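You operate a simulated robot arm through the tools that you are given. There is no shell and no other tool. Be economical: measure what you need, move in short steps, check, and stop when the job is done.

Carry out the task below with a simulated robot arm. There is one attempt and no reset: what you move stays moved.

## Task
Put things in order on the door end of the breakfast bar. At the end: the clear lemonade bottle is on the brown key dish; the grey pipe plug stands where the clear lemonade bottle stood; the balled yellow cloth stands where the white salt shaker stood; the white salt shaker stands where the grey pipe plug stood; whatever was shut is shut again. Leave all else as you found it, and nothing knocked over.
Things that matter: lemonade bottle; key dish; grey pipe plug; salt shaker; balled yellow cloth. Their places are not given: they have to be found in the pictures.

The check looks at the end state, three seconds after you hand in, the way a careful person would. Anything else that was tipped, shoved, dropped, spilled or broken makes it a failure.

## Robot
A 7-joint arm with a two-finger parallel gripper, fixed in place. Base frame: the origin is at the foot of the arm, x ahead of it, y to its left, z up; the work surface is at about z = 90. Lengths are in cm, angles in degrees, forces in N, time in s.
With the tool pointing down near the work surface it reaches from about 30 to 68 cm from the base axis. Its first joint turns from -66.0 to 66.0 degrees. Payload 1.57 kg.
Tool frame: the origin (TCP) lies between the finger pads and is the grasp point; the fingertips stand 3 cm ahead of it; z points along the fingers, y is the line along which they close. Largest opening 11 cm; finger width 2.4, thickness 1.2; the body of the gripper, 4.8 by 11.2 cm, starts 7.8 cm behind the TCP.
Orientation is that of the tool frame in the base frame, as [roll, pitch, yaw] about the fixed x, y, z axes, in that order (R = Rz(yaw) Ry(pitch) Rx(roll)). With the fingers straight down and closing along the base's y, the tool's x points along the base's -x, its y along +y and its z along -z.

## Interface
- The arm moves only by the tool drive_tool. Its argument "rows" is a list of rows, each a list of 7 numbers: the shift along the tool's x, y, z in cm, then the turn, a rotation vector about the tool's x, y, z in rad, then the opening, from 0 (shut) to 1 (fully open). In form: [[x, y, z, rx, ry, rz, fingers], ...]. A call has 1 to 8 rows; each row is the pose to reach, as a shift and turn from the pose commanded when the call began, along the tool's axes at that moment. Rows are played at 5 a second. More than 5 cm and 8.6 degrees between two rows, or a gripper value outside its range, and nothing of the call is played. A pose out of reach is approached as far as the arm can. The call stops where the force on the tool passes 40 N (or 10 N more than at its start, if that is more) or the arm is blocked; 0.2 s more then pass. The fingers move at their own pace (about 10.8 cm/s each) and stop on an object; they squeeze with about 37 N. The grip force told is the motor's: it shows also when the fingers shut on nothing. Time passes only in rows, and 0.2 s behind the last, so rows that repeat a pose let the fingers close. It gives the time, the measured TCP pose, the force on the tool (base axes), the opening and the grip force at its end, in the units of the frame above (readings bear some noise).
- Cameras (640 x 400 px; columns grow to the right, rows downward): "scene" is fixed at [18.85, -40.99, 141.66]; the picture's right is [0.54, -0.84, 0.00], its down [-0.38, -0.25, -0.89] and it looks along [0.75, 0.49, -0.45] (base axes); focal length 321 px, centre (320, 200). "wrist" rides on the gripper at [-3.6, 0, -8] in the tool frame; the picture's right is [0.00, -1.00, 0.00], its down [0.97, 0.00, -0.24] and it looks along [0.24, 0.00, 0.97] (tool axes); focal length 218 px, centre (320, 200).
- camera(camera): a new picture of that camera. The clock stands still meanwhile.
- point_at(camera, pixels): there is no depth. For up to 12 entries [column, row, z] of the newest picture of that camera ("zoom" is the newest enlarged one), the place [x, y] in the base frame at which the ray of that pixel passes the height z, good to about 0.2 cm. The clock stands still meanwhile.
- inspect(camera, box): a new picture of the part [left, top, right, bottom] of that camera's present view, enlarged. The clock stands still meanwhile.
- job_done(): hands the job in; it is judged then, once.

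Work in short steps. Measure before you move; look again where a grasp or a placing could have gone wrong, and mend it. You have 80 turns and 38 pictures in all, those below and enlarged ones among them. Open the gripper and draw the arm clear of the work before you hand the job in, unless the task says otherwise; then end with one line.

The tools are called after "Request:" as name(argument=value, ...) on one line, values as JSON. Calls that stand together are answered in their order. drive_tool: Moves the arm, as the interface text tells. Its arguments: {"type":"object","properties":{"rows":{"type":"array","items":{"type":"array","items":{"type":"number"}}}},"required":["rows"]} The other tools are called the same way: camera (camera) takes a picture; point_at (camera, pixels) gives the place at which the rays of pixels pass given heights; inspect (camera, box) takes an enlarged picture of a part of a camera's view; job_done () hands the job in.

At the start:

```text
t: 0.0
ee_pos: [42.73, 1.47, 126.41]
tcp_rot: [180.0, 0.0, -180.0]
ft_force: [1.0, 0.2, 0.0]
gripper_width: 10.98
gripper_force: 0.0
```

scene: 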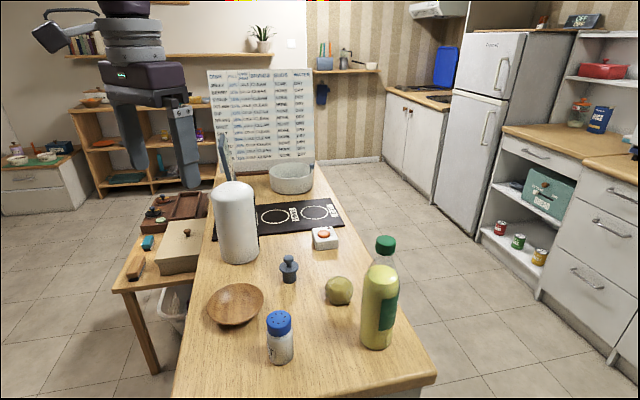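
wrist: 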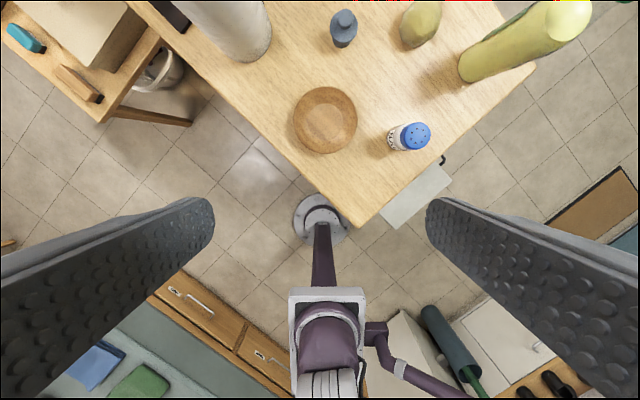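

The scene shows a dish near (235,305), shaker (280,337), plug (289,270), yellow ball (339,291) and bottle (379,295). I take an enlarged look and measure the bases.

Request:
inspect(camera="scene", box=[180, 170, 440, 390])

Request:
point_at(camera="scene", pixels=[[280, 360, 90], [289, 281, 90], [339, 300, 90], [376, 345, 90], [235, 310, 90], [235, 320, 90], [238, 258, 90], [325, 247, 90], [291, 188, 90]])

Request:
point_at(camera="wrist", pixels=[[325, 120, 90], [325, 118, 93], [394, 138, 90], [415, 136, 97], [342, 40, 90], [344, 18, 97], [470, 65, 90], [415, 40, 90]])

```text
1.82 times, centred on (310, 280) of scene
```

zoom: 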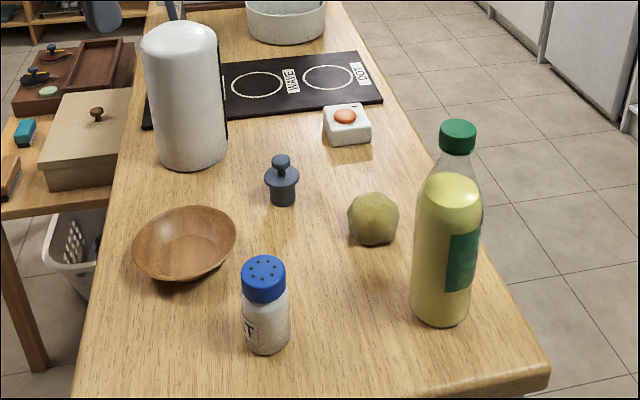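

```text
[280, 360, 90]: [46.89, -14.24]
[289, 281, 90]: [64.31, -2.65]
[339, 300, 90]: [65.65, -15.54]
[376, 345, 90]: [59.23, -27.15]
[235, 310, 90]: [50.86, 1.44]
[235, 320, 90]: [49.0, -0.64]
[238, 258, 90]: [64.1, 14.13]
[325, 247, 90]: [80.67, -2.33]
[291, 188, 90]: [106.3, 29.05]
```

```text
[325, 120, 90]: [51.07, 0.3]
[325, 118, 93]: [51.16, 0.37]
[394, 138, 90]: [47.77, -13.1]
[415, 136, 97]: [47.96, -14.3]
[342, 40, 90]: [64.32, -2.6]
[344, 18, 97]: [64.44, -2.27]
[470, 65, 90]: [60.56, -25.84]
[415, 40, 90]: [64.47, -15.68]
```

I now estimate heights: for each object's top pixel I ask for the position at several heights and compare it with the base position.

Request:
point_at(camera="scene", pixels=[[279, 318, 98], [279, 318, 100], [287, 258, 95], [287, 258, 97], [386, 241, 110], [386, 241, 114], [386, 241, 118], [339, 277, 94], [339, 277, 96]])

Request:
point_at(camera="zoom", pixels=[[412, 305, 93], [470, 305, 93], [414, 210, 103], [482, 210, 103], [244, 330, 93], [290, 330, 93], [264, 180, 95], [300, 180, 95], [272, 200, 91], [294, 200, 91], [347, 215, 93], [400, 215, 93]])

Request:
point_at(camera="zoom", pixels=[[135, 240, 93], [236, 240, 93], [185, 208, 93], [185, 281, 93], [153, 275, 90], [160, 245, 91], [220, 245, 91]])

Request:
inspect(camera="wrist", box=[260, 0, 600, 200])

```text
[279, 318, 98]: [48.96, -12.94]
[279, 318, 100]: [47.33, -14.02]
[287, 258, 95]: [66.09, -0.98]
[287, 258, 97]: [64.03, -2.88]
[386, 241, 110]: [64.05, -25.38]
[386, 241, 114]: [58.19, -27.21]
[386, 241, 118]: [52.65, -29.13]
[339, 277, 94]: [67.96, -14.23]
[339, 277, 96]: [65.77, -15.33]
```

```text
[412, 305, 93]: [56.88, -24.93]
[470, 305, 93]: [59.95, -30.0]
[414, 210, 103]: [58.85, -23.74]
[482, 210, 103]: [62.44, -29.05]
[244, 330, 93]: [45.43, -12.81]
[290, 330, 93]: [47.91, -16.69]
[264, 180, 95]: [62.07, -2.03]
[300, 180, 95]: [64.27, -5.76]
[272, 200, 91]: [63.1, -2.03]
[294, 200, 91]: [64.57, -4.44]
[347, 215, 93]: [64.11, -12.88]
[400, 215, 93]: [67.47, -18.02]
```

```text
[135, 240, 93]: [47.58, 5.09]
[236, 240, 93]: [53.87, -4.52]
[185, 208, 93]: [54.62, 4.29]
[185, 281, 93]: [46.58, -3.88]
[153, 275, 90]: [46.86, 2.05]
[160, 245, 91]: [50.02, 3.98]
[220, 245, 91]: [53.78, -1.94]
```

```text
1.88 times, centred on (430, 100) of wrist
```

zoom: 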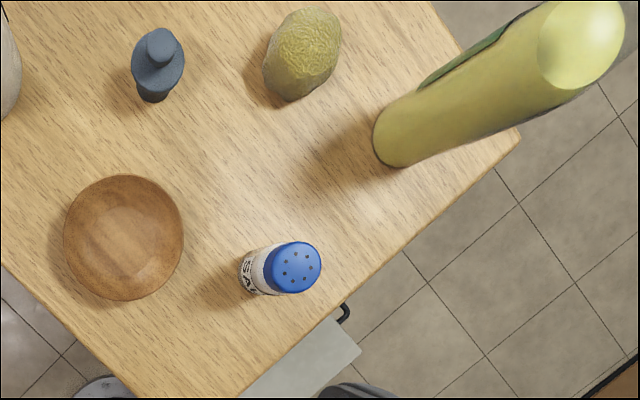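

Estimated positions and top heights:

| Object | Position (x, y) | Top z | Diameter |
|---|---|---|---|
| Plug | (64.3, -2.6) | 97 | |
| Shaker | (47.6, -14) | 100 | |
| Cloth | (65.6, -15.5) | 96 | |
| Bottle | (59.7, -26.8) | 113 | about 6.3 |
| Dish | (51, 0.3) | | |

I'll park the plug first so the tall bottle reaches the dish late. I move above the plug.

Request:
drive_tool(rows=[[-3.6, -0.68, 2.7, 0, 0, 0, 1], [-7.2, -1.36, 5.4, 0, 0, 0, 1], [-10.8, -2.05, 8.1, 0, 0, 0, 1], [-14.4, -2.73, 10.8, 0, 0, 0, 1], [-18, -3.4, 13.6, 0, 0, 0, 1], [-21.5, -4.1, 16.4, 0, 0, 0, 1], [-21.5, -4.1, 16.4, 0, 0, 0, 1]])

Request:
camera(camera="wrist")

```text
t: 1.6
ee_pos: [63.98, -2.81, 109.93]
tcp_rot: [180.0, 0.0, -180.0]
ft_force: [-0.4, 0.1, 0.0]
gripper_width: 11.01
gripper_force: 0.0
```

```text
33 pictures are left
```

wrist: 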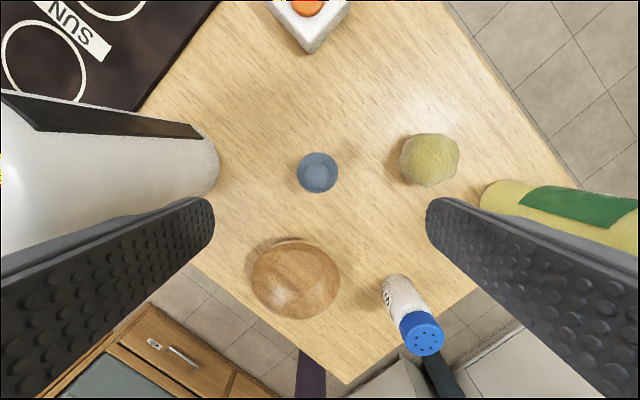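

I measure the positions more precisely from this near-vertical view: plug knob (317,168), cloth (429,160), bottle base left edge (482,195), shaker base and dish.

Request:
point_at(camera="wrist", pixels=[[317, 166, 97], [317, 173, 95], [429, 160, 93], [482, 200, 91], [396, 287, 90], [422, 333, 100], [296, 279, 93], [295, 242, 93], [250, 280, 93], [341, 280, 93], [219, 165, 90], [218, 165, 94]])

Request:
inspect(camera="wrist", box=[220, 120, 480, 340])

```text
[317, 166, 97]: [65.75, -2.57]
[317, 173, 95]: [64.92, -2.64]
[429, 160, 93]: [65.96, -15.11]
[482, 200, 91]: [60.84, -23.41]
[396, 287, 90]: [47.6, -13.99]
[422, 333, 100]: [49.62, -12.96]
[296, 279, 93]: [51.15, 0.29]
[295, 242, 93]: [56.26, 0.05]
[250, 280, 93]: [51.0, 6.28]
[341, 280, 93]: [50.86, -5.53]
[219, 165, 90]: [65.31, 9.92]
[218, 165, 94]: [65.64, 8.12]
```

```text
1.82 times, centred on (350, 230) of wrist
```

zoom: 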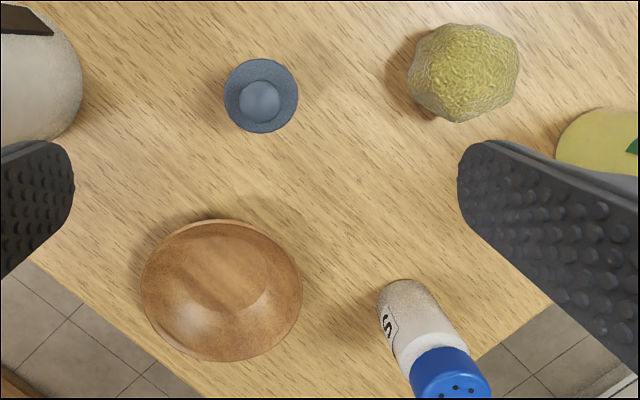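

The plug is at about (64.6, -2.6). I lower to z = 94.5 with the fingers open, then close on the collar.

Request:
drive_tool(rows=[[-0.35, 0, 4, 0, 0, 0, 1], [-0.35, 0, 8, 0, 0, 0, 0.8], [-0.35, 0, 12, 0, 0, 0, 0.7], [-0.35, 0, 15.4, 0, 0, 0, 0.7], [-0.35, 0, 15.4, 0, 0, 0, 0.7], [-0.35, 0, 15.4, 0, 0, 0, 0.2], [-0.35, 0, 15.4, 0, 0, 0, 0.2], [-0.35, 0, 15.4, 0, 0, 0, 0.2]])

```text
t: 3.4
ee_pos: [64.52, -2.54, 94.59]
tcp_rot: [180.0, 0.0, -180.0]
ft_force: [-1.0, 0.4, -0.3]
gripper_width: 4.32
gripper_force: 37.2
```

Gripped at 4.3 cm. I lift it and carry it to the parking spot (57, -14), which is clear of all the objects.

Request:
drive_tool(rows=[[0, 0, -4, 0, 0, 0, 0.2], [0, 0, -8, 0, 0, 0, 0.2], [2.5, -3.8, -8, 0, 0, 0, 0.2], [5, -7.6, -8, 0, 0, 0, 0.2], [7.6, -11.4, -8, 0, 0, 0, 0.2], [7.6, -11.4, -4, 0, 0, 0, 0.2], [7.6, -11.4, -1, 0, 0, 0, 0.2], [7.6, -11.4, -0.1, 0, 0, 0, 0.2]])

Request:
camera(camera="scene")

```text
t: 5.2
ee_pos: [56.83, -14.11, 94.58]
tcp_rot: [180.0, 0.0, 180.0]
ft_force: [-0.3, 0.1, 0.8]
gripper_width: 4.29
gripper_force: 37.0
```

```text
31 pictures are left
```

scene: 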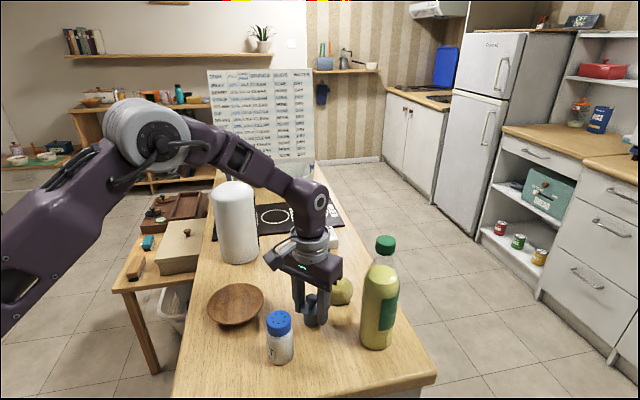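

The plug is down (force 0.8). I release it, rise, and move toward a view above the shaker.

Request:
drive_tool(rows=[[0, 0, 0, 0, 0, 0, 0.6], [0, 0, 0, 0, 0, 0, 0.6], [0, 0, -4, 0, 0, 0, 0.6], [0, 0, -8.5, 0, 0, 0, 0.6], [0, 0, -13, 0, 0, 0, 0.7], [4.5, 0, -15, 0, 0, 0, 0.8], [9.2, 0, -15.5, 0, 0, 0, 0.8], [9.2, 0, -15.5, 0, 0, 0, 0.8]])

Request:
camera(camera="wrist")

```text
t: 7.0
ee_pos: [47.81, -14.26, 110.02]
tcp_rot: [-179.9, -0.1, -180.0]
ft_force: [0.1, -0.9, -1.3]
gripper_width: 8.8
gripper_force: 0.2
```

```text
30 pictures are left
```

wrist: 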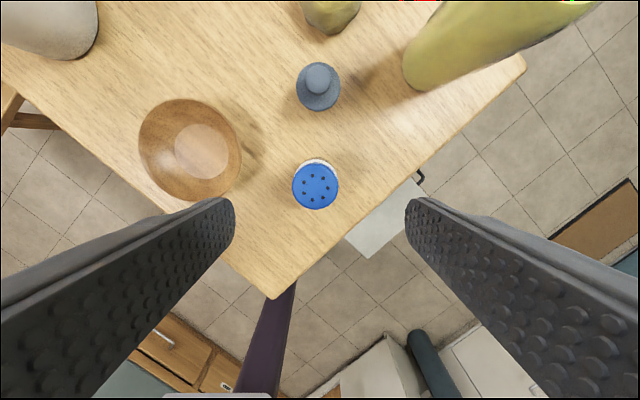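

I compute the shaker cap centre (315.5,186) and check the parked plug.

Request:
point_at(camera="wrist", pixels=[[315.5, 186, 100], [315.5, 186, 99], [318, 88, 95], [317, 160, 97], [205, 148, 91], [190, 150, 93], [232, 147, 91], [175, 147, 91]])

```text
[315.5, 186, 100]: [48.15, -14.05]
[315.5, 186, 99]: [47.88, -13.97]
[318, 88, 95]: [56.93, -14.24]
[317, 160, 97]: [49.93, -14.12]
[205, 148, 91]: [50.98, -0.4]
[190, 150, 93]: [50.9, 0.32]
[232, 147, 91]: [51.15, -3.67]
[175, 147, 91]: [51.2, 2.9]
```

The shaker is at (47.85, -14.0), right under the tool. I lower to z about 95.6 and grasp the body.

Request:
drive_tool(rows=[[0, 0, 4.5, 0, 0, 0, 0.8], [0, 0, 9, 0, 0, 0, 0.7], [0, 0, 12.5, 0, 0, 0, 0.7], [0, 0, 14.6, 0, 0, 0, 0.7], [0, 0, 14.6, 0, 0, 0, 0.7], [0, 0, 14.6, 0, 0, 0, 0.25], [0, 0, 14.6, 0, 0, 0, 0.25], [0, 0, 14.6, 0, 0, 0, 0.25]])

```text
t: 8.8
ee_pos: [47.85, -14.3, 95.45]
tcp_rot: [-180.0, 0.0, -179.9]
ft_force: [-0.1, -0.5, -0.3]
gripper_width: 4.47
gripper_force: 37.4
```

Gripped at 4.5 cm. I lift 10 cm and carry the shaker over the old plug place (64.6, -2.6).

Request:
drive_tool(rows=[[0, 0, -5, 0, 0, 0, 0.25], [0, 0, -10, 0, 0, 0, 0.25], [-3.4, 2.3, -10, 0, 0, 0, 0.25], [-6.8, 4.6, -10, 0, 0, 0, 0.25], [-10.2, 6.9, -10, 0, 0, 0, 0.25], [-13.6, 9.2, -10, 0, 0, 0, 0.25], [-16.8, 11.4, -10, 0, 0, 0, 0.25], [-16.8, 11.4, -6, 0, 0, 0, 0.25]])

Request:
drive_tool(rows=[[0, 0, 3, 0, 0, 0, 0.25], [0, 0, 5, 0, 0, 0, 0.25], [0, 0, 5.9, 0, 0, 0, 0.25], [0, 0, 5.9, 0, 0, 0, 0.25]])

```text
t: 10.6
ee_pos: [64.41, -2.59, 101.52]
tcp_rot: [180.0, 0.0, -179.9]
ft_force: [0.7, 0.4, -0.5]
gripper_width: 4.47
gripper_force: 36.7
```

```text
t: 11.6
ee_pos: [64.56, -2.59, 95.53]
tcp_rot: [180.0, 0.0, 180.0]
ft_force: [-0.1, 0.4, -1.4]
gripper_width: 4.45
gripper_force: 37.0
```

The shaker is at surface height. I release it, rise straight up, and move to above the cloth.

Request:
drive_tool(rows=[[0, 0, 0, 0, 0, 0, 0.6], [0, 0, 0, 0, 0, 0, 0.6], [0, 0, -4.5, 0, 0, 0, 0.6], [0, 0, -9, 0, 0, 0, 0.6], [0, 0, -13.5, 0, 0, 0, 0.8], [-0.5, -4.3, -14.5, 0, 0, 0, 1], [-0.8, -8.6, -14.5, 0, 0, 0, 1], [-1.1, -12.6, -14.5, 0, 0, 0, 1]])

Request:
camera(camera="wrist")

Request:
camera(camera="scene")

```text
t: 13.4
ee_pos: [63.78, -14.69, 110.11]
tcp_rot: [-179.8, 0.2, -179.8]
ft_force: [-0.7, -0.4, 0.5]
gripper_width: 11.0
gripper_force: 0.0
out of reach, approached as far as the arm can: row 6, 7, 8
```

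```text
29 pictures are left
```

wrist: 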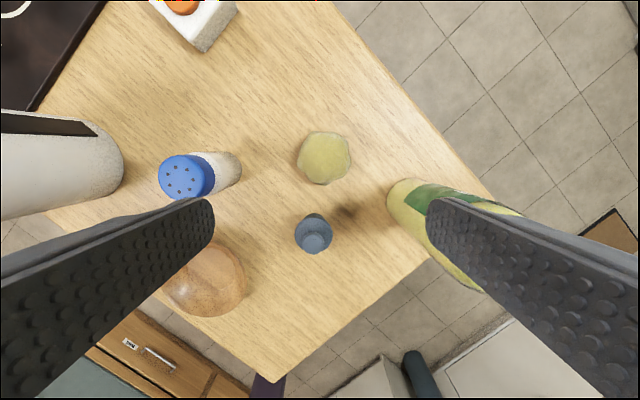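

```text
28 pictures are left
```

scene: 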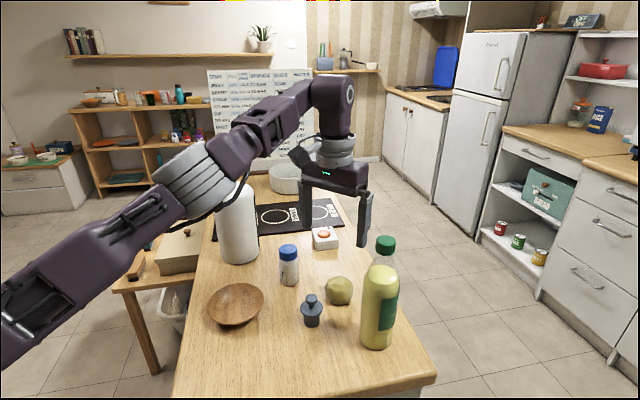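

At z = 110 the reach ends at about 65.5 cm, and lower should reach further. I measure the cloth at (325,158) and the bottle in this view.

Request:
point_at(camera="wrist", pixels=[[325, 158, 93], [298, 158, 93], [352, 158, 93], [325, 132, 93], [325, 185, 93], [222, 168, 91], [388, 200, 92], [386, 198, 95]])

Request:
inspect(camera="wrist", box=[220, 100, 480, 300])

Request:
drive_tool(rows=[[-1.1, 0, 3, 0, 0, 0, 0.9], [-1.1, 0, 5, 0, 0, 0, 0.9]])

```text
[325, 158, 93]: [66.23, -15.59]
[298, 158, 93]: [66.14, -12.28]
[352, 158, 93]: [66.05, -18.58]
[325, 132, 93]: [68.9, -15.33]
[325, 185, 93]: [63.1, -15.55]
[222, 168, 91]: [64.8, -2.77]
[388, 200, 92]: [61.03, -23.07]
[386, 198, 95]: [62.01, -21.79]
```

```text
2.00 times, centred on (350, 200) of wrist
```

zoom: 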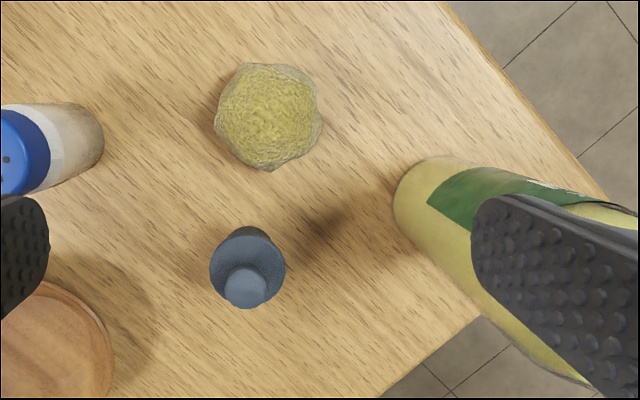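

```text
t: 14.0
ee_pos: [64.81, -14.46, 105.02]
tcp_rot: [-179.9, -0.1, 179.9]
ft_force: [-0.1, -1.0, -1.3]
gripper_width: 9.87
gripper_force: 0.0
```

The cloth centre is (66.1, -15.4), about 5.8 cm wide. I descend and extend step by step, with an opening of about 8.5 cm.

Request:
drive_tool(rows=[[0, -0.9, 3, 0, 0, 0, 0.78], [-0.4, -0.9, 6, 0, 0, 0, 0.78], [-0.8, -0.9, 9, 0, 0, 0, 0.78], [-1.0, -0.9, 11.3, 0, 0, 0, 0.78]])

```text
t: 15.0
ee_pos: [65.94, -15.5, 93.77]
tcp_rot: [-180.0, 0.0, -180.0]
ft_force: [0.5, -1.0, -0.1]
gripper_width: 8.58
gripper_force: 0.1
```

Reached (65.9, -15.5, 93.8) over the cloth. I close on it.

Request:
drive_tool(rows=[[0, 0, 0, 0, 0, 0, 0.45], [0, 0, 0, 0, 0, 0, 0.35], [0, 0, 0, 0, 0, 0, 0.35], [0, 0, 0, 0, 0, 0, 0.35]])

```text
t: 16.0
ee_pos: [66.1, -15.37, 93.8]
tcp_rot: [-180.0, 0.0, -180.0]
ft_force: [-0.2, -0.4, 0.7]
gripper_width: 5.78
gripper_force: 36.4
```

Held at 5.8 cm. I lift it, retract over the parked plug with height to spare, and go to the old shaker place (47.7, -14.1).

Request:
drive_tool(rows=[[0, 0, -3, 0, 0, 0, 0.35], [0.5, 0, -7, 0, 0, 0, 0.35], [1.5, 0, -11, 0, 0, 0, 0.35], [5.7, 0.4, -11, 0, 0, 0, 0.35], [9.9, 0.8, -11, 0, 0, 0, 0.35], [14.1, 1.1, -11, 0, 0, 0, 0.35], [18.3, 1.35, -11, 0, 0, 0, 0.35], [18.3, 1.35, -7, 0, 0, 0, 0.35]])

Request:
drive_tool(rows=[[0, 0, 3, 0, 0, 0, 0.35], [0, 0, 5.5, 0, 0, 0, 0.35], [0, 0, 6.9, 0, 0, 0, 0.35], [0, 0, 6.9, 0, 0, 0, 0.35]])

```text
t: 17.8
ee_pos: [47.38, -14.09, 101.0]
tcp_rot: [180.0, 0.1, 180.0]
ft_force: [0.1, -0.4, -0.8]
gripper_width: 5.76
gripper_force: 37.2
```

```text
t: 18.8
ee_pos: [47.41, -14.24, 93.85]
tcp_rot: [180.0, -0.1, 179.9]
ft_force: [0.1, 0.1, -1.1]
gripper_width: 5.81
gripper_force: 37.4
```

The cloth is at table height. I nudge 0.3 cm forward, release, rise, and move toward the bottle at a safe height.

Request:
drive_tool(rows=[[-0.3, 0, -0.1, 0, 0, 0, 0.35], [-0.3, 0, 0, 0, 0, 0, 0.7], [-0.3, 0, 0, 0, 0, 0, 0.75], [-0.3, 0, -4.5, 0, 0, 0, 0.75], [-0.3, 0, -9.5, 0, 0, 0, 0.8], [-0.3, 0, -14.5, 0, 0, 0, 0.9], [-0.3, 0, -19.5, 0, 0, 0, 1], [-0.3, 0, -24.4, 0, 0, 0, 1]])

Request:
drive_tool(rows=[[-2, -3.5, -2, 0, 0, 0, 1], [-4, -7, -4, 0, 0, 0, 1], [-5.5, -10.5, -6, 0, 0, 0, 1], [-5.5, -12.7, -6, 0, 0, 0, 1], [-5.5, -12.7, -6, 0, 0, 0, 1]])

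Request:
camera(camera="wrist")

Request:
inspect(camera="scene", box=[180, 200, 440, 390])

```text
t: 20.6
ee_pos: [47.79, -14.28, 118.69]
tcp_rot: [-180.0, 0.0, -179.9]
ft_force: [-0.1, -0.1, 0.5]
gripper_width: 10.99
gripper_force: 0.0
```

```text
t: 21.8
ee_pos: [51.25, -23.69, 123.38]
tcp_rot: [-179.9, -0.1, -179.8]
ft_force: [0.6, -0.3, 0.2]
gripper_width: 11.01
gripper_force: 0.1
out of reach, approached as far as the arm can: row 3, 4, 5
```

```text
26 pictures are left
```

wrist: 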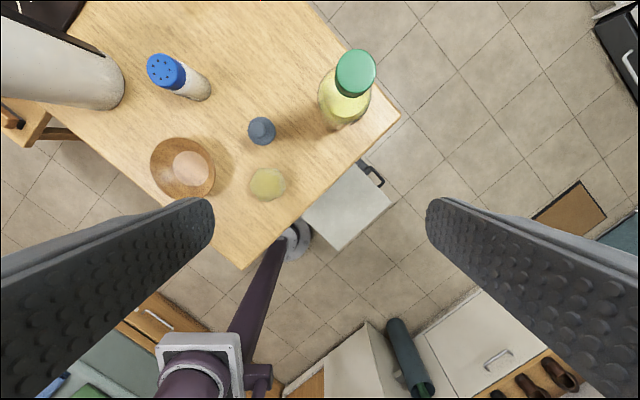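

```text
2.11 times, centred on (310, 295) of scene
```

zoom: 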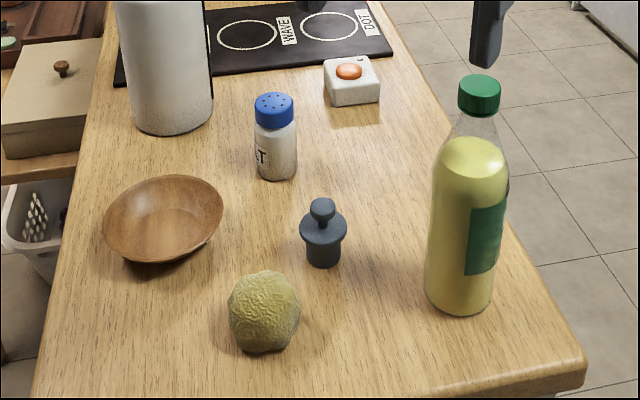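

The shaker and cloth are placed well. A vertical approach to the bottle is out of reach (at z = 123 the reach is only 56 cm), so I'll tilt the tool outward about 50° and grasp the body from the near side. First I measure the bottle.

Request:
point_at(camera="wrist", pixels=[[355, 72, 112], [355, 72, 113], [355, 72, 114], [341, 122, 90], [322, 118, 91], [361, 118, 91], [343, 105, 98]])

Request:
point_at(camera="zoom", pixels=[[480, 86, 112], [480, 86, 113], [480, 86, 114], [426, 290, 92], [492, 290, 92], [460, 313, 90], [440, 150, 106], [506, 150, 106], [470, 148, 107]])

Request:
inspect(camera="wrist", box=[280, 30, 420, 150])

Request:
drive_tool(rows=[[0, 0, 0, 0, -0.145, 0, 1], [0, 0, 0, 0, -0.29, 0, 1], [0, 0, 0, 0, -0.435, 0, 1], [0, 0, 0, 0, -0.58, 0, 1], [0, 0, 0, 0, -0.725, 0, 1], [0, 0, 0, 0, -0.87, 0, 1], [0, 0, 0, 0, -0.87, 0, 1]])

```text
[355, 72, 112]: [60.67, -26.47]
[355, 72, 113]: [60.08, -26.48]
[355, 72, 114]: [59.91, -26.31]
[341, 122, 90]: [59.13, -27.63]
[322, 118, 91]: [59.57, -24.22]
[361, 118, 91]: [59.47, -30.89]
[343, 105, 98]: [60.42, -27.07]
```

```text
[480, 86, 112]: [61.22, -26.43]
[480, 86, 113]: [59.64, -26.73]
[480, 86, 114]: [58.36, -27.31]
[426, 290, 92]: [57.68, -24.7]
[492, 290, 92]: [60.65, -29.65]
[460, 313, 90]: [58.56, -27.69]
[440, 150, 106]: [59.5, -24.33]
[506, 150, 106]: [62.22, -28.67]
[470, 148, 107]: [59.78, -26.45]
```

```text
3.33 times, centred on (350, 90) of wrist
```

zoom: 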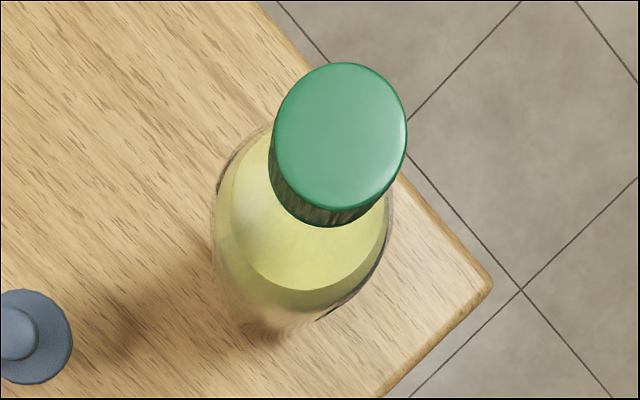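

```text
t: 23.4
ee_pos: [51.17, -23.62, 123.39]
tcp_rot: [-179.9, 49.9, 180.0]
ft_force: [-0.5, 0.3, 0.4]
gripper_width: 11.0
gripper_force: 0.1
```

The tilt is reached and the bottle axis is at (60.0, -26.7). I descend to a point in front of it, about (49, -26.8, 103), with the fingers open.

Request:
drive_tool(rows=[[3.41, -0.64, 2.29, 0, 0, 0, 1], [6.82, -1.28, 4.57, 0, 0, 0, 1], [10.2, -1.92, 6.86, 0, 0, 0, 1], [13.6, -2.56, 9.14, 0, 0, 0, 1], [17.04, -3.2, 11.43, 0, 0, 0, 1], [17.04, -3.2, 11.43, 0, 0, 0, 1]])

Request:
camera(camera="wrist")

Request:
camera(camera="scene")

```text
t: 24.8
ee_pos: [48.83, -26.92, 103.0]
tcp_rot: [179.9, 49.8, 179.9]
ft_force: [-0.6, 0.0, -0.2]
gripper_width: 11.0
gripper_force: 0.0
```

```text
23 pictures are left
```

wrist: 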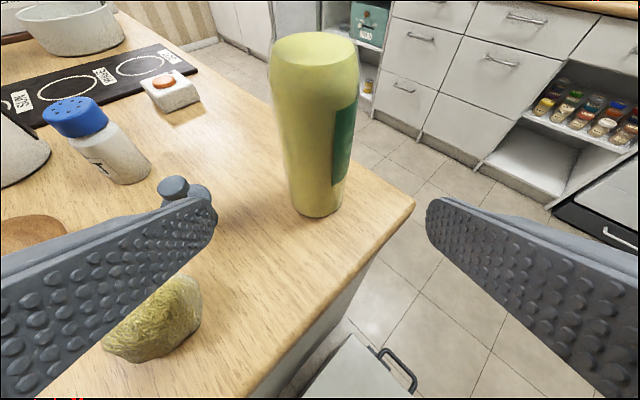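

```text
22 pictures are left
```

scene: 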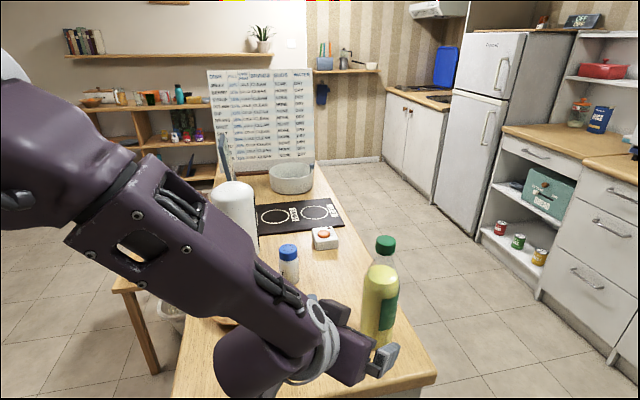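

The bottle is centred between the fingers (column about 318). I advance 11 cm along base x, then close.

Request:
drive_tool(rows=[[-2.36, 0, 2.81, 0, 0, 0, 1], [-4.71, 0, 5.62, 0, 0, 0, 1], [-6.4, 0, 7.63, 0, 0, 0, 1], [-7.05, 0, 8.4, 0, 0, 0, 1], [-7.05, 0, 8.4, 0, 0, 0, 1]])

Request:
camera(camera="wrist")

```text
t: 26.0
ee_pos: [59.8, -27.07, 102.95]
tcp_rot: [179.9, 49.8, -180.0]
ft_force: [-0.2, -0.1, 0.4]
gripper_width: 11.0
gripper_force: 0.0
```

```text
21 pictures are left
```

wrist: 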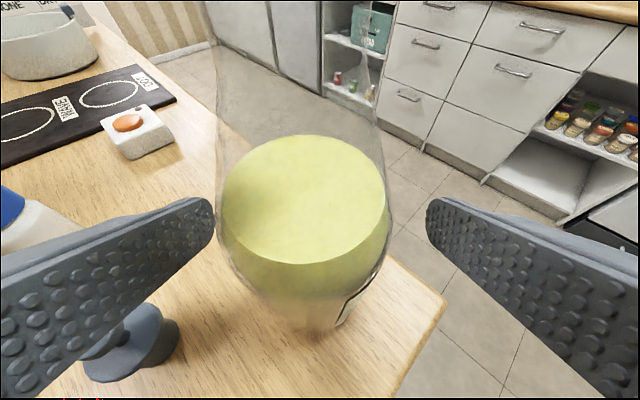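

The bottle centre (column about 305) lies about 0.5 cm to the +y side. I shift 0.45 cm and close.

Request:
drive_tool(rows=[[0, 0.45, 0, 0, 0, 0, 0.8], [0, 0.45, 0, 0, 0, 0, 0.65], [0, 0.45, 0, 0, 0, 0, 0.4], [0, 0.45, 0, 0, 0, 0, 0.4], [0, 0.45, 0, 0, 0, 0, 0.4]])

```text
t: 27.2
ee_pos: [59.85, -26.46, 103.01]
tcp_rot: [179.9, 49.9, -180.0]
ft_force: [1.1, -0.8, 1.3]
gripper_width: 6.22
gripper_force: 36.9
```

Gripped at 6.2 cm; the old bottle spot is about (59.9, -26.5). I lift the bottle 12 cm while retracting to x = 51.

Request:
drive_tool(rows=[[-1.53, 0, -1.29, 0, 0, 0, 0.4], [-3.83, 0, -3.22, 0, 0, 0, 0.4], [-4.2, 0, -7.44, 0, 0, 0, 0.4], [-4.95, 0, -11.99, 0, 0, 0, 0.4], [-3.4, 0, -14.61, 0, 0, 0, 0.4], [-3.4, 0, -14.61, 0, 0, 0, 0.4]])

Request:
camera(camera="scene")

```text
t: 28.6
ee_pos: [50.93, -26.43, 114.83]
tcp_rot: [180.0, 49.9, 179.9]
ft_force: [0.0, 0.8, -4.8]
gripper_width: 6.21
gripper_force: 36.9
```

```text
20 pictures are left
```

scene: 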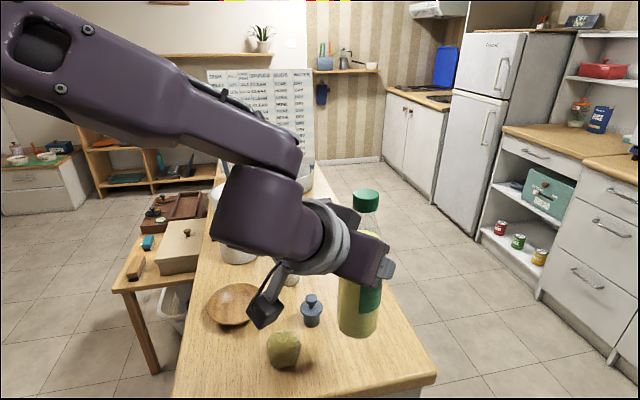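

I check how high the black part hanging from the wrist is (lowest point near (258,328)) before traversing past the cloth.

Request:
point_at(camera="scene", pixels=[[258, 328, 100], [258, 328, 105], [258, 328, 110], [258, 328, 115], [280, 262, 110], [280, 262, 115], [280, 262, 120], [358, 338, 102]])

Request:
inspect(camera="scene", box=[180, 150, 440, 350])

```text
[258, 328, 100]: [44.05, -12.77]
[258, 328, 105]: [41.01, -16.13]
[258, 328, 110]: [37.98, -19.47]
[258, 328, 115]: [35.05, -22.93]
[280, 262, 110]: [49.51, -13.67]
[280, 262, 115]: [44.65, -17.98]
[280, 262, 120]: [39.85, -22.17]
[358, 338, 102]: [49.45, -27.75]
```

```text
2.00 times, centred on (310, 250) of scene
```

zoom: 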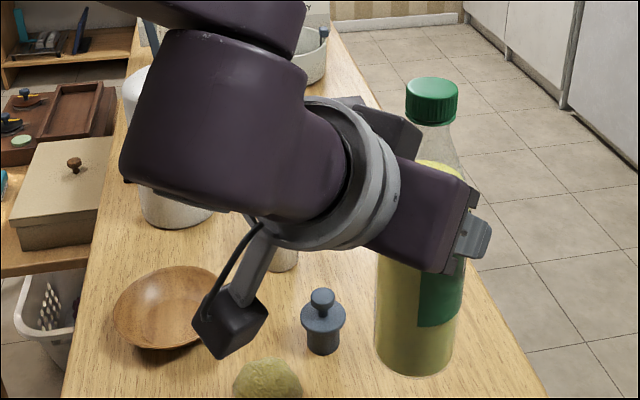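

The hanging part is at about z = 110, well above everything. I traverse 26.75 cm in +y to over the dish, with the bottle bottom at about z = 102.

Request:
drive_tool(rows=[[0, 4.46, 0, 0, 0, 0, 0.4], [0, 8.92, 0, 0, 0, 0, 0.4], [0, 13.4, 0, 0, 0, 0, 0.4], [0, 17.8, 0, 0, 0, 0, 0.4], [0, 22.3, 0, 0, 0, 0, 0.4], [0, 26.75, 0, 0, 0, 0, 0.4], [0, 26.75, 0, 0, 0, 0, 0.4]])

Request:
inspect(camera="scene", box=[140, 170, 400, 370])

Request:
camera(camera="wrist")

```text
t: 30.2
ee_pos: [49.45, 0.45, 116.23]
tcp_rot: [179.7, 50.4, 179.8]
ft_force: [0.0, -0.3, -4.9]
gripper_width: 6.23
gripper_force: 36.7
out of reach, approached as far as the arm can: row 5, 6, 7
```

```text
2.00 times, centred on (270, 270) of scene
```

zoom: 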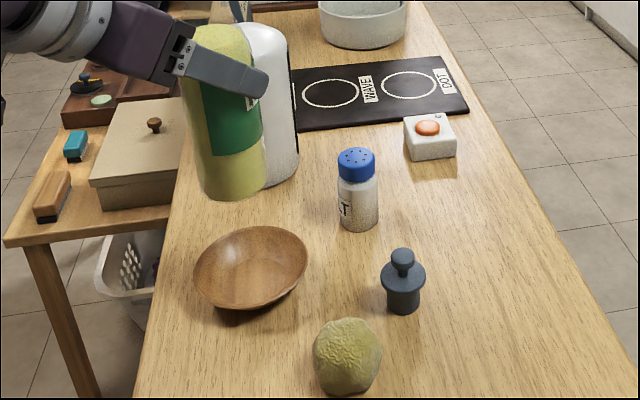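

```text
17 pictures are left
```

wrist: 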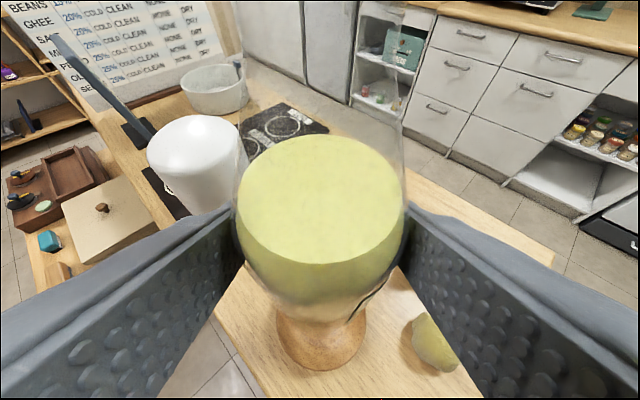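

The tool can't reach here with the hand pointing along +x, because the wrist is too close to the base. I turn the held bottle about the vertical by +45° so the hand comes from the -y side. The wrist then sits at a larger radius.

Request:
drive_tool(rows=[[0, 0, 0, -0.1, 0.008, -0.084, 0.4], [0, 0, 0, -0.2, 0.008, -0.168, 0.4], [0, 0, 0, -0.3, 0.008, -0.252, 0.4], [-0.3, 0, 0.4, -0.4, 0.008, -0.336, 0.4], [-0.6, 0, 0.8, -0.5, 0.008, -0.42, 0.4], [-0.96, -0.15, 1.15, -0.6, 0.008, -0.504, 0.4], [-0.96, -0.15, 1.15, -0.6, 0.008, -0.504, 0.4]])

```text
t: 31.8
ee_pos: [51.2, 0.21, 115.99]
tcp_rot: [179.5, 49.5, -135.3]
ft_force: [-0.5, 0.0, -5.8]
gripper_width: 6.24
gripper_force: 36.7
out of reach, approached as far as the arm can: row 2, 3
```

Now the pose is reached at (51.2, 0.2). I descend 8.5 cm, to about 94.5 at the bottle bottom, and check the alignment over the dish.

Request:
drive_tool(rows=[[2.3, 0, 1.93, 0, 0, 0, 0.4], [4.4, 0, 3.7, 0, 0, 0, 0.4], [6.51, 0, 5.47, 0, 0, 0, 0.4], [6.51, 0, 5.47, 0, 0, 0, 0.4]])

Request:
inspect(camera="scene", box=[160, 220, 320, 360])

Request:
camera(camera="wrist")

```text
t: 32.8
ee_pos: [50.69, 0.18, 107.81]
tcp_rot: [179.6, 49.5, -135.4]
ft_force: [1.0, -0.3, -5.1]
gripper_width: 6.24
gripper_force: 36.9
```

```text
2.86 times, centred on (240, 290) of scene
```

zoom: 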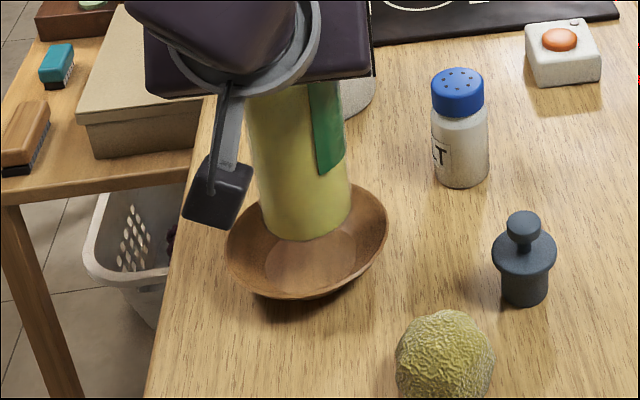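

```text
15 pictures are left
```

wrist: 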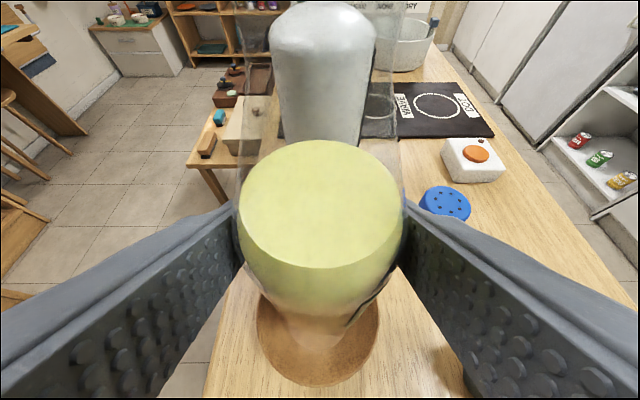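

I compute the bottle's bottom centre relative to the dish from the zoom: the bottle's front bottom point is (303,242), its side edges are (260,210) and (352,200), and I'm also taking points on the dish rim.

Request:
inspect(camera="scene", box=[180, 250, 300, 330])

```text
5.00 times, centred on (240, 290) of scene
```

zoom: 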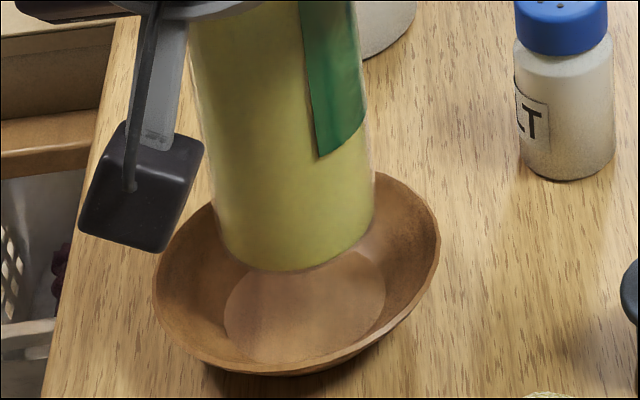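

The dish's flat floor is visible: left 224, right 386, front 361. The bottle bottom spans 217 to 374, with its front at about 272.

Request:
point_at(camera="zoom", pixels=[[224, 308, 91], [386, 292, 91], [305, 306, 91], [280, 361, 91], [224, 308, 91.5], [386, 292, 91.5], [296, 224, 94.6], [285, 272, 94.6], [217, 230, 94.6], [374, 212, 94.6]])

```text
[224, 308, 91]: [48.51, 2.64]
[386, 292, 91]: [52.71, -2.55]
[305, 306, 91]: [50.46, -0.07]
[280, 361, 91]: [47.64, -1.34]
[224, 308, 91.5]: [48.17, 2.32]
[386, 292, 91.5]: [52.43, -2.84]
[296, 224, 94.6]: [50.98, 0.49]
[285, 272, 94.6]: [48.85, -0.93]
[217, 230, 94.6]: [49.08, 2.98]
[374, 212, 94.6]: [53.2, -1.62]
```

The bottle bottom is at about (51.1, 0.6) and the dish centre at about (50.75, 0.2). I correct by (-0.35, -0.4) and lower 3.2 cm slowly.

Request:
drive_tool(rows=[[0.34, -0.03, -0.41, 0, 0, 0, 0.4], [1.1, -0.03, 0.23, 0, 0, 0, 0.4], [1.87, -0.03, 0.88, 0, 0, 0, 0.4], [2.41, -0.03, 1.33, 0, 0, 0, 0.4], [2.79, -0.03, 1.65, 0, 0, 0, 0.4], [2.79, -0.03, 1.65, 0, 0, 0, 0.4]])

Request:
inspect(camera="scene", box=[180, 250, 300, 330])

```text
t: 34.2
ee_pos: [50.69, -0.29, 104.41]
tcp_rot: [179.6, 49.5, -135.3]
ft_force: [0.2, 0.1, -5.8]
gripper_width: 6.25
gripper_force: 36.9
```

```text
5.00 times, centred on (240, 290) of scene
```

zoom: 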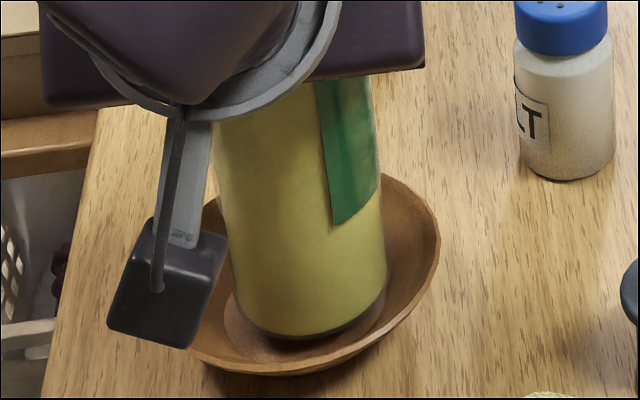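

Not yet in contact (force still -5.8). The bottle bottom is just above the dish floor, so I lower another 0.4 cm.

Request:
drive_tool(rows=[[0.15, 0, 0.13, 0, 0, 0, 0.4], [0.31, 0, 0.26, 0, 0, 0, 0.4], [0.31, 0, 0.26, 0, 0, 0, 0.4]])

```text
t: 35.0
ee_pos: [50.7, -0.15, 104.08]
tcp_rot: [179.6, 49.5, -135.4]
ft_force: [-0.2, -0.3, -6.0]
gripper_width: 6.25
gripper_force: 36.9
```

Request:
drive_tool(rows=[[0.15, 0, 0.13, 0, 0, 0, 0.4], [0.31, 0, 0.26, 0, 0, 0, 0.4], [0.31, 0, 0.26, 0, 0, 0, 0.4]])

Request:
inspect(camera="scene", box=[180, 250, 300, 330])

```text
t: 35.8
ee_pos: [50.64, -0.14, 103.71]
tcp_rot: [179.7, 49.8, -135.3]
ft_force: [-7.6, -1.4, 19.4]
gripper_width: 6.23
gripper_force: 36.7
```

```text
5.00 times, centred on (240, 290) of scene
```

zoom: 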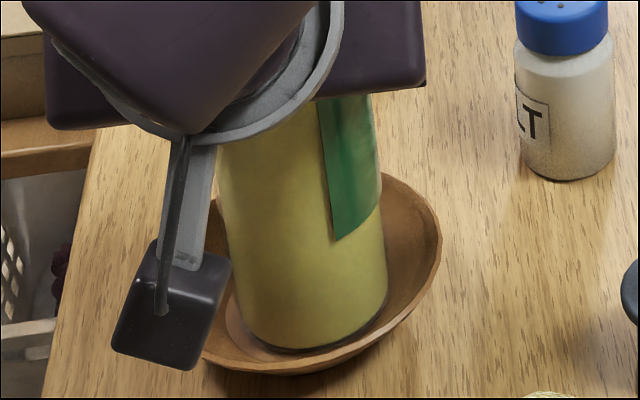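

Contact now (19 N, pushed toward -x), with the bottle about 5 px right of the floor disc's centre. I raise 0.3, shift about 0.25 cm along tool y (toward -x, +y), and lower again gently.

Request:
drive_tool(rows=[[-0.25, 0, -0.2, 0, 0, 0, 0.4], [-0.25, 0.25, -0.25, 0, 0, 0, 0.4], [-0.12, 0.25, -0.12, 0, 0, 0, 0.4], [-0.05, 0.25, -0.07, 0, 0, 0, 0.4], [-0.05, 0.25, -0.07, 0, 0, 0, 0.4]])

Request:
inspect(camera="scene", box=[180, 250, 300, 330])

```text
t: 37.0
ee_pos: [50.46, -0.04, 103.66]
tcp_rot: [179.6, 49.6, -135.3]
ft_force: [-2.9, -4.8, 15.6]
gripper_width: 6.22
gripper_force: 36.7
```

```text
5.00 times, centred on (240, 290) of scene
```

zoom: 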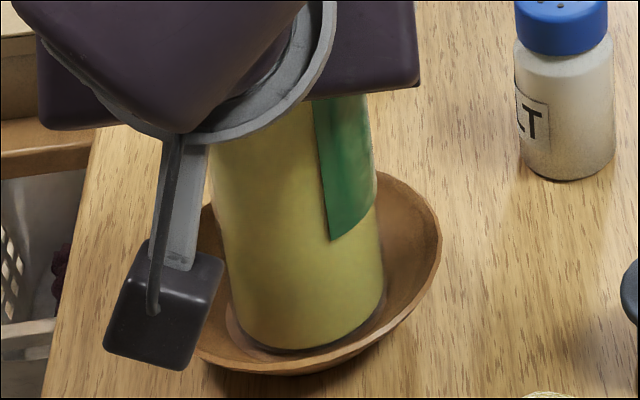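

The bottle is now well centred on the floor disc (225 to 383). I ease 0.1 cm, open the fingers, and look.

Request:
drive_tool(rows=[[-0.06, 0, -0.05, 0, 0, 0, 0.4], [-0.06, 0, -0.05, 0, 0, 0, 0.6], [-0.06, 0, -0.05, 0, 0, 0, 0.8], [-0.06, 0, -0.05, 0, 0, 0, 1], [-0.06, 0, -0.05, 0, 0, 0, 1]])

Request:
camera(camera="wrist")

```text
t: 38.2
ee_pos: [50.47, 0.03, 103.71]
tcp_rot: [179.6, 49.4, -135.4]
ft_force: [0.3, -0.4, -0.6]
gripper_width: 10.99
gripper_force: 0.1
```

```text
10 pictures are left
```

wrist: 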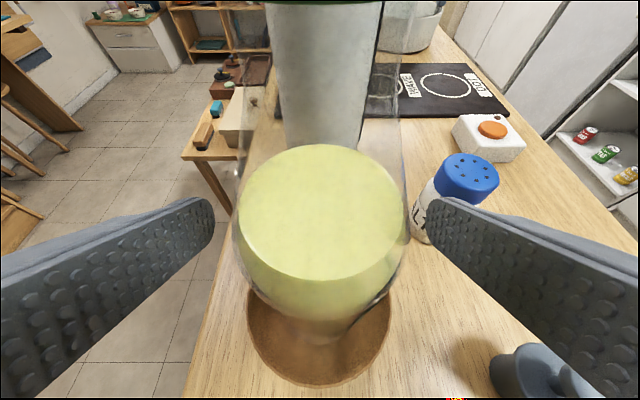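

The bottle stands upright in the dish, centred between the open fingers. I rise vertically; the palm stays behind the bottle.

Request:
drive_tool(rows=[[-2.3, 0, -1.93, 0, 0, 0, 1], [-4.6, 0, -3.86, 0, 0, 0, 1], [-6.9, 0, -5.79, 0, 0, 0, 1], [-9.2, 0, -7.72, 0, 0, 0, 1], [-9.2, 0, -7.72, 0, 0, 0, 1]])

```text
t: 39.4
ee_pos: [50.53, -0.07, 115.7]
tcp_rot: [179.7, 49.5, -135.5]
ft_force: [-0.7, -0.8, 0.2]
gripper_width: 11.0
gripper_force: 0.1
```

The tips are now near cap height. I go up 4 cm more and then back away toward -y.

Request:
drive_tool(rows=[[-1.53, 0, -1.29, 0, 0, 0, 1], [-3.06, 0, -2.57, 0, 0, 0, 1], [-3.45, 0, -2.9, 0, 0, 0, 1]])

```text
t: 40.2
ee_pos: [50.6, -0.02, 120.34]
tcp_rot: [179.6, 49.5, -135.4]
ft_force: [0.6, 0.3, 0.1]
gripper_width: 11.01
gripper_force: 0.0
```

Clear of the cap. I move 14 cm toward -y.

Request:
drive_tool(rows=[[2.12, -3.3, -2.53, 0, 0, 0, 1], [4.25, -6.6, -5.05, 0, 0, 0, 1], [6.37, -9.9, -7.58, 0, 0, 0, 1], [6.37, -9.9, -7.58, 0, 0, 0, 1]])

Request:
drive_tool(rows=[[0, 0, 0, 0, 0.145, 0, 1], [0, 0, 0, 0, 0.29, 0, 1], [0, 0, 0, 0, 0.435, 0, 1], [0, 0, 0, 0, 0.58, 0, 1], [0, 0, 0, 0, 0.725, 0, 1], [0, 0, 0, 0, 0.865, 0, 1], [0, 0, 0, 0, 0.865, 0, 1]])

Request:
camera(camera="scene")

```text
t: 41.2
ee_pos: [50.64, -14.01, 120.26]
tcp_rot: [179.4, 49.5, -135.4]
ft_force: [-0.3, -1.1, 0.1]
gripper_width: 11.0
gripper_force: 0.2
```

```text
t: 42.8
ee_pos: [50.67, -14.12, 120.33]
tcp_rot: [179.8, -0.2, -135.1]
ft_force: [-0.1, -0.3, 0.7]
gripper_width: 10.96
gripper_force: 0.0
```

```text
9 pictures are left
```

scene: 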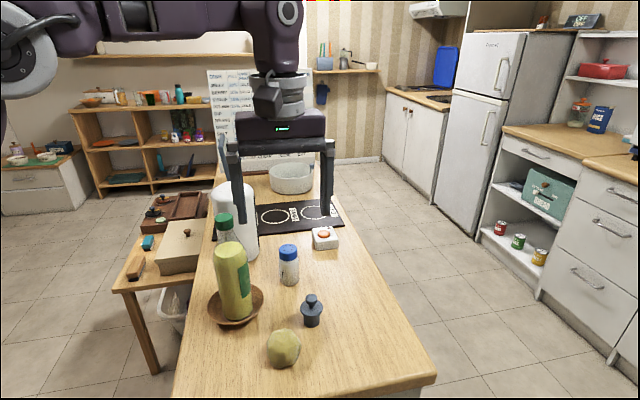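

The bottle stands in the dish, and the plug and cloth are undisturbed. I move above the parked plug at (57, -14), to z = 105.

Request:
drive_tool(rows=[[-0.5, -0.5, 4.5, 0, 0, 0, 0.9], [-1.7, -1.6, 8.5, 0, 0, 0, 0.8], [-3.2, -3.1, 12, 0, 0, 0, 0.8], [-4.55, -4.4, 15.2, 0, 0, 0, 0.8], [-4.55, -4.4, 15.2, 0, 0, 0, 0.8]])

Request:
camera(camera="wrist")

Request:
point_at(camera="wrist", pixels=[[320, 200, 95]])

```text
t: 44.0
ee_pos: [56.93, -13.86, 105.13]
tcp_rot: [179.8, -0.1, -135.0]
ft_force: [-0.5, 0.3, 0.1]
gripper_width: 8.82
gripper_force: 0.1
```

```text
8 pictures are left
```

wrist: 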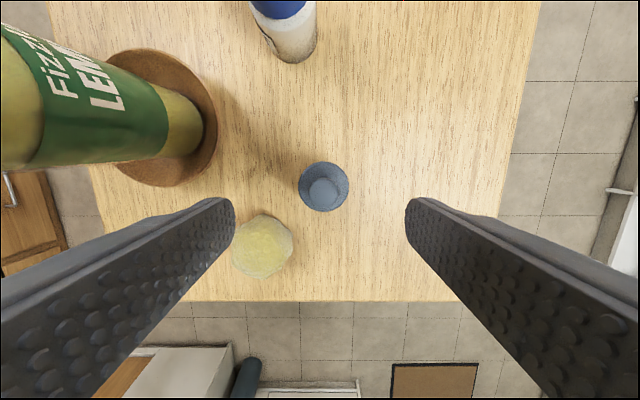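

```text
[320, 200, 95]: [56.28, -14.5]
```

The plug is centred at (323,187). I descend to z about 94.6 and grip.

Request:
drive_tool(rows=[[0, -0.1, 4, 0, 0, 0, 0.7], [0, -0.1, 8, 0, 0, 0, 0.65], [0, -0.1, 10.5, 0, 0, 0, 0.65], [0, -0.1, 10.5, 0, 0, 0, 0.2], [0, -0.1, 10.5, 0, 0, 0, 0.2], [0, -0.1, 10.5, 0, 0, 0, 0.2]])

```text
t: 45.4
ee_pos: [57.0, -13.85, 94.85]
tcp_rot: [179.8, -0.1, -135.0]
ft_force: [0.1, -0.1, 1.0]
gripper_width: 4.37
gripper_force: 36.9
```

Gripped. I carry it to the old bottle spot (59.95, -26.55) with a 6 cm lift and lower to the same height.

Request:
drive_tool(rows=[[0, 0, -3, 0, 0, 0, 0.2], [0, 0, -6, 0, 0, 0, 0.2], [2.3, -3.65, -6, 0, 0, 0, 0.2], [4.6, -7.3, -6, 0, 0, 0, 0.2], [6.86, -10.96, -6, 0, 0, 0, 0.2], [6.86, -10.96, -3, 0, 0, 0, 0.2], [6.86, -10.96, -0.7, 0, 0, 0, 0.2], [6.86, -10.96, -0.05, 0, 0, 0, 0.2]])

Request:
inspect(camera="scene", box=[180, 200, 440, 390])

```text
t: 47.2
ee_pos: [59.8, -26.56, 94.68]
tcp_rot: [179.8, -0.1, -135.1]
ft_force: [-0.7, -0.2, 1.8]
gripper_width: 4.39
gripper_force: 37.2
```

```text
2.11 times, centred on (310, 295) of scene
```

zoom: 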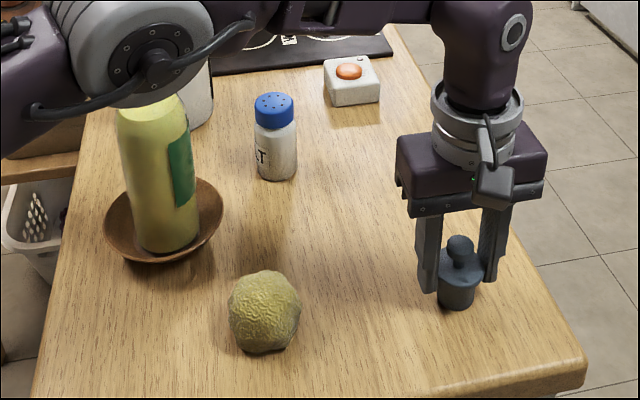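

The plug is on the surface at (59.9, -26.5). I release it and rise straight up, drawing back inward.

Request:
drive_tool(rows=[[0, 0, 0, 0, 0, 0, 0.45], [0, 0, 0, 0, 0, 0, 0.65], [0, 0, 0, 0, 0, 0, 0.65], [0, 0, -4.5, 0, 0, 0, 0.65], [0, 0, -9, 0, 0, 0, 0.8], [0, 0, -13.5, 0, 0, 0, 1], [1.5, 0, -18, 0, 0, 0, 1], [3.5, 0, -22, 0, 0, 0, 1]])

Request:
camera(camera="scene")

```text
t: 49.0
ee_pos: [56.37, -26.82, 114.37]
tcp_rot: [179.7, -0.2, -135.2]
ft_force: [0.5, -0.9, 0.2]
gripper_width: 10.99
gripper_force: 0.1
out of reach, approached as far as the arm can: row 6, 7, 8
```

```text
6 pictures are left
```

scene: 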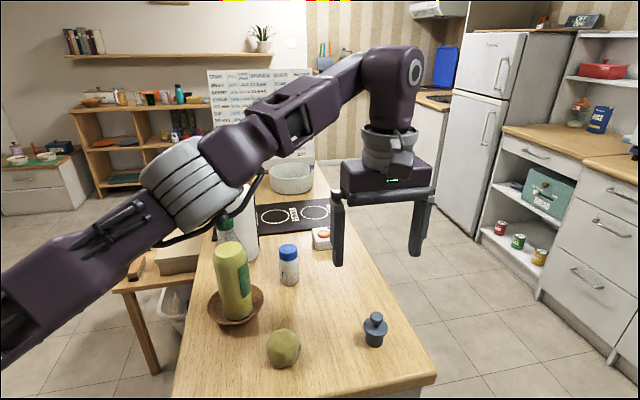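

Everything looks in place. One close look to confirm the bottle and plug.

Request:
inspect(camera="scene", box=[180, 200, 440, 390])

Request:
point_at(camera="scene", pixels=[[375, 344, 90], [288, 283, 90], [283, 362, 90]])

```text
2.11 times, centred on (310, 295) of scene
```

zoom: 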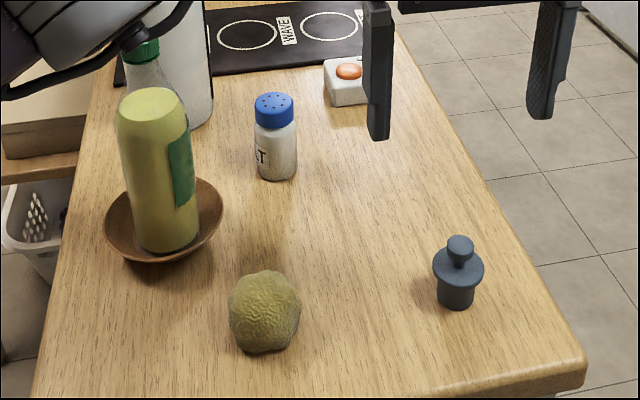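

```text
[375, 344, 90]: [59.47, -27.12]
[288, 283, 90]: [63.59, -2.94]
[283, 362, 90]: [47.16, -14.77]
```

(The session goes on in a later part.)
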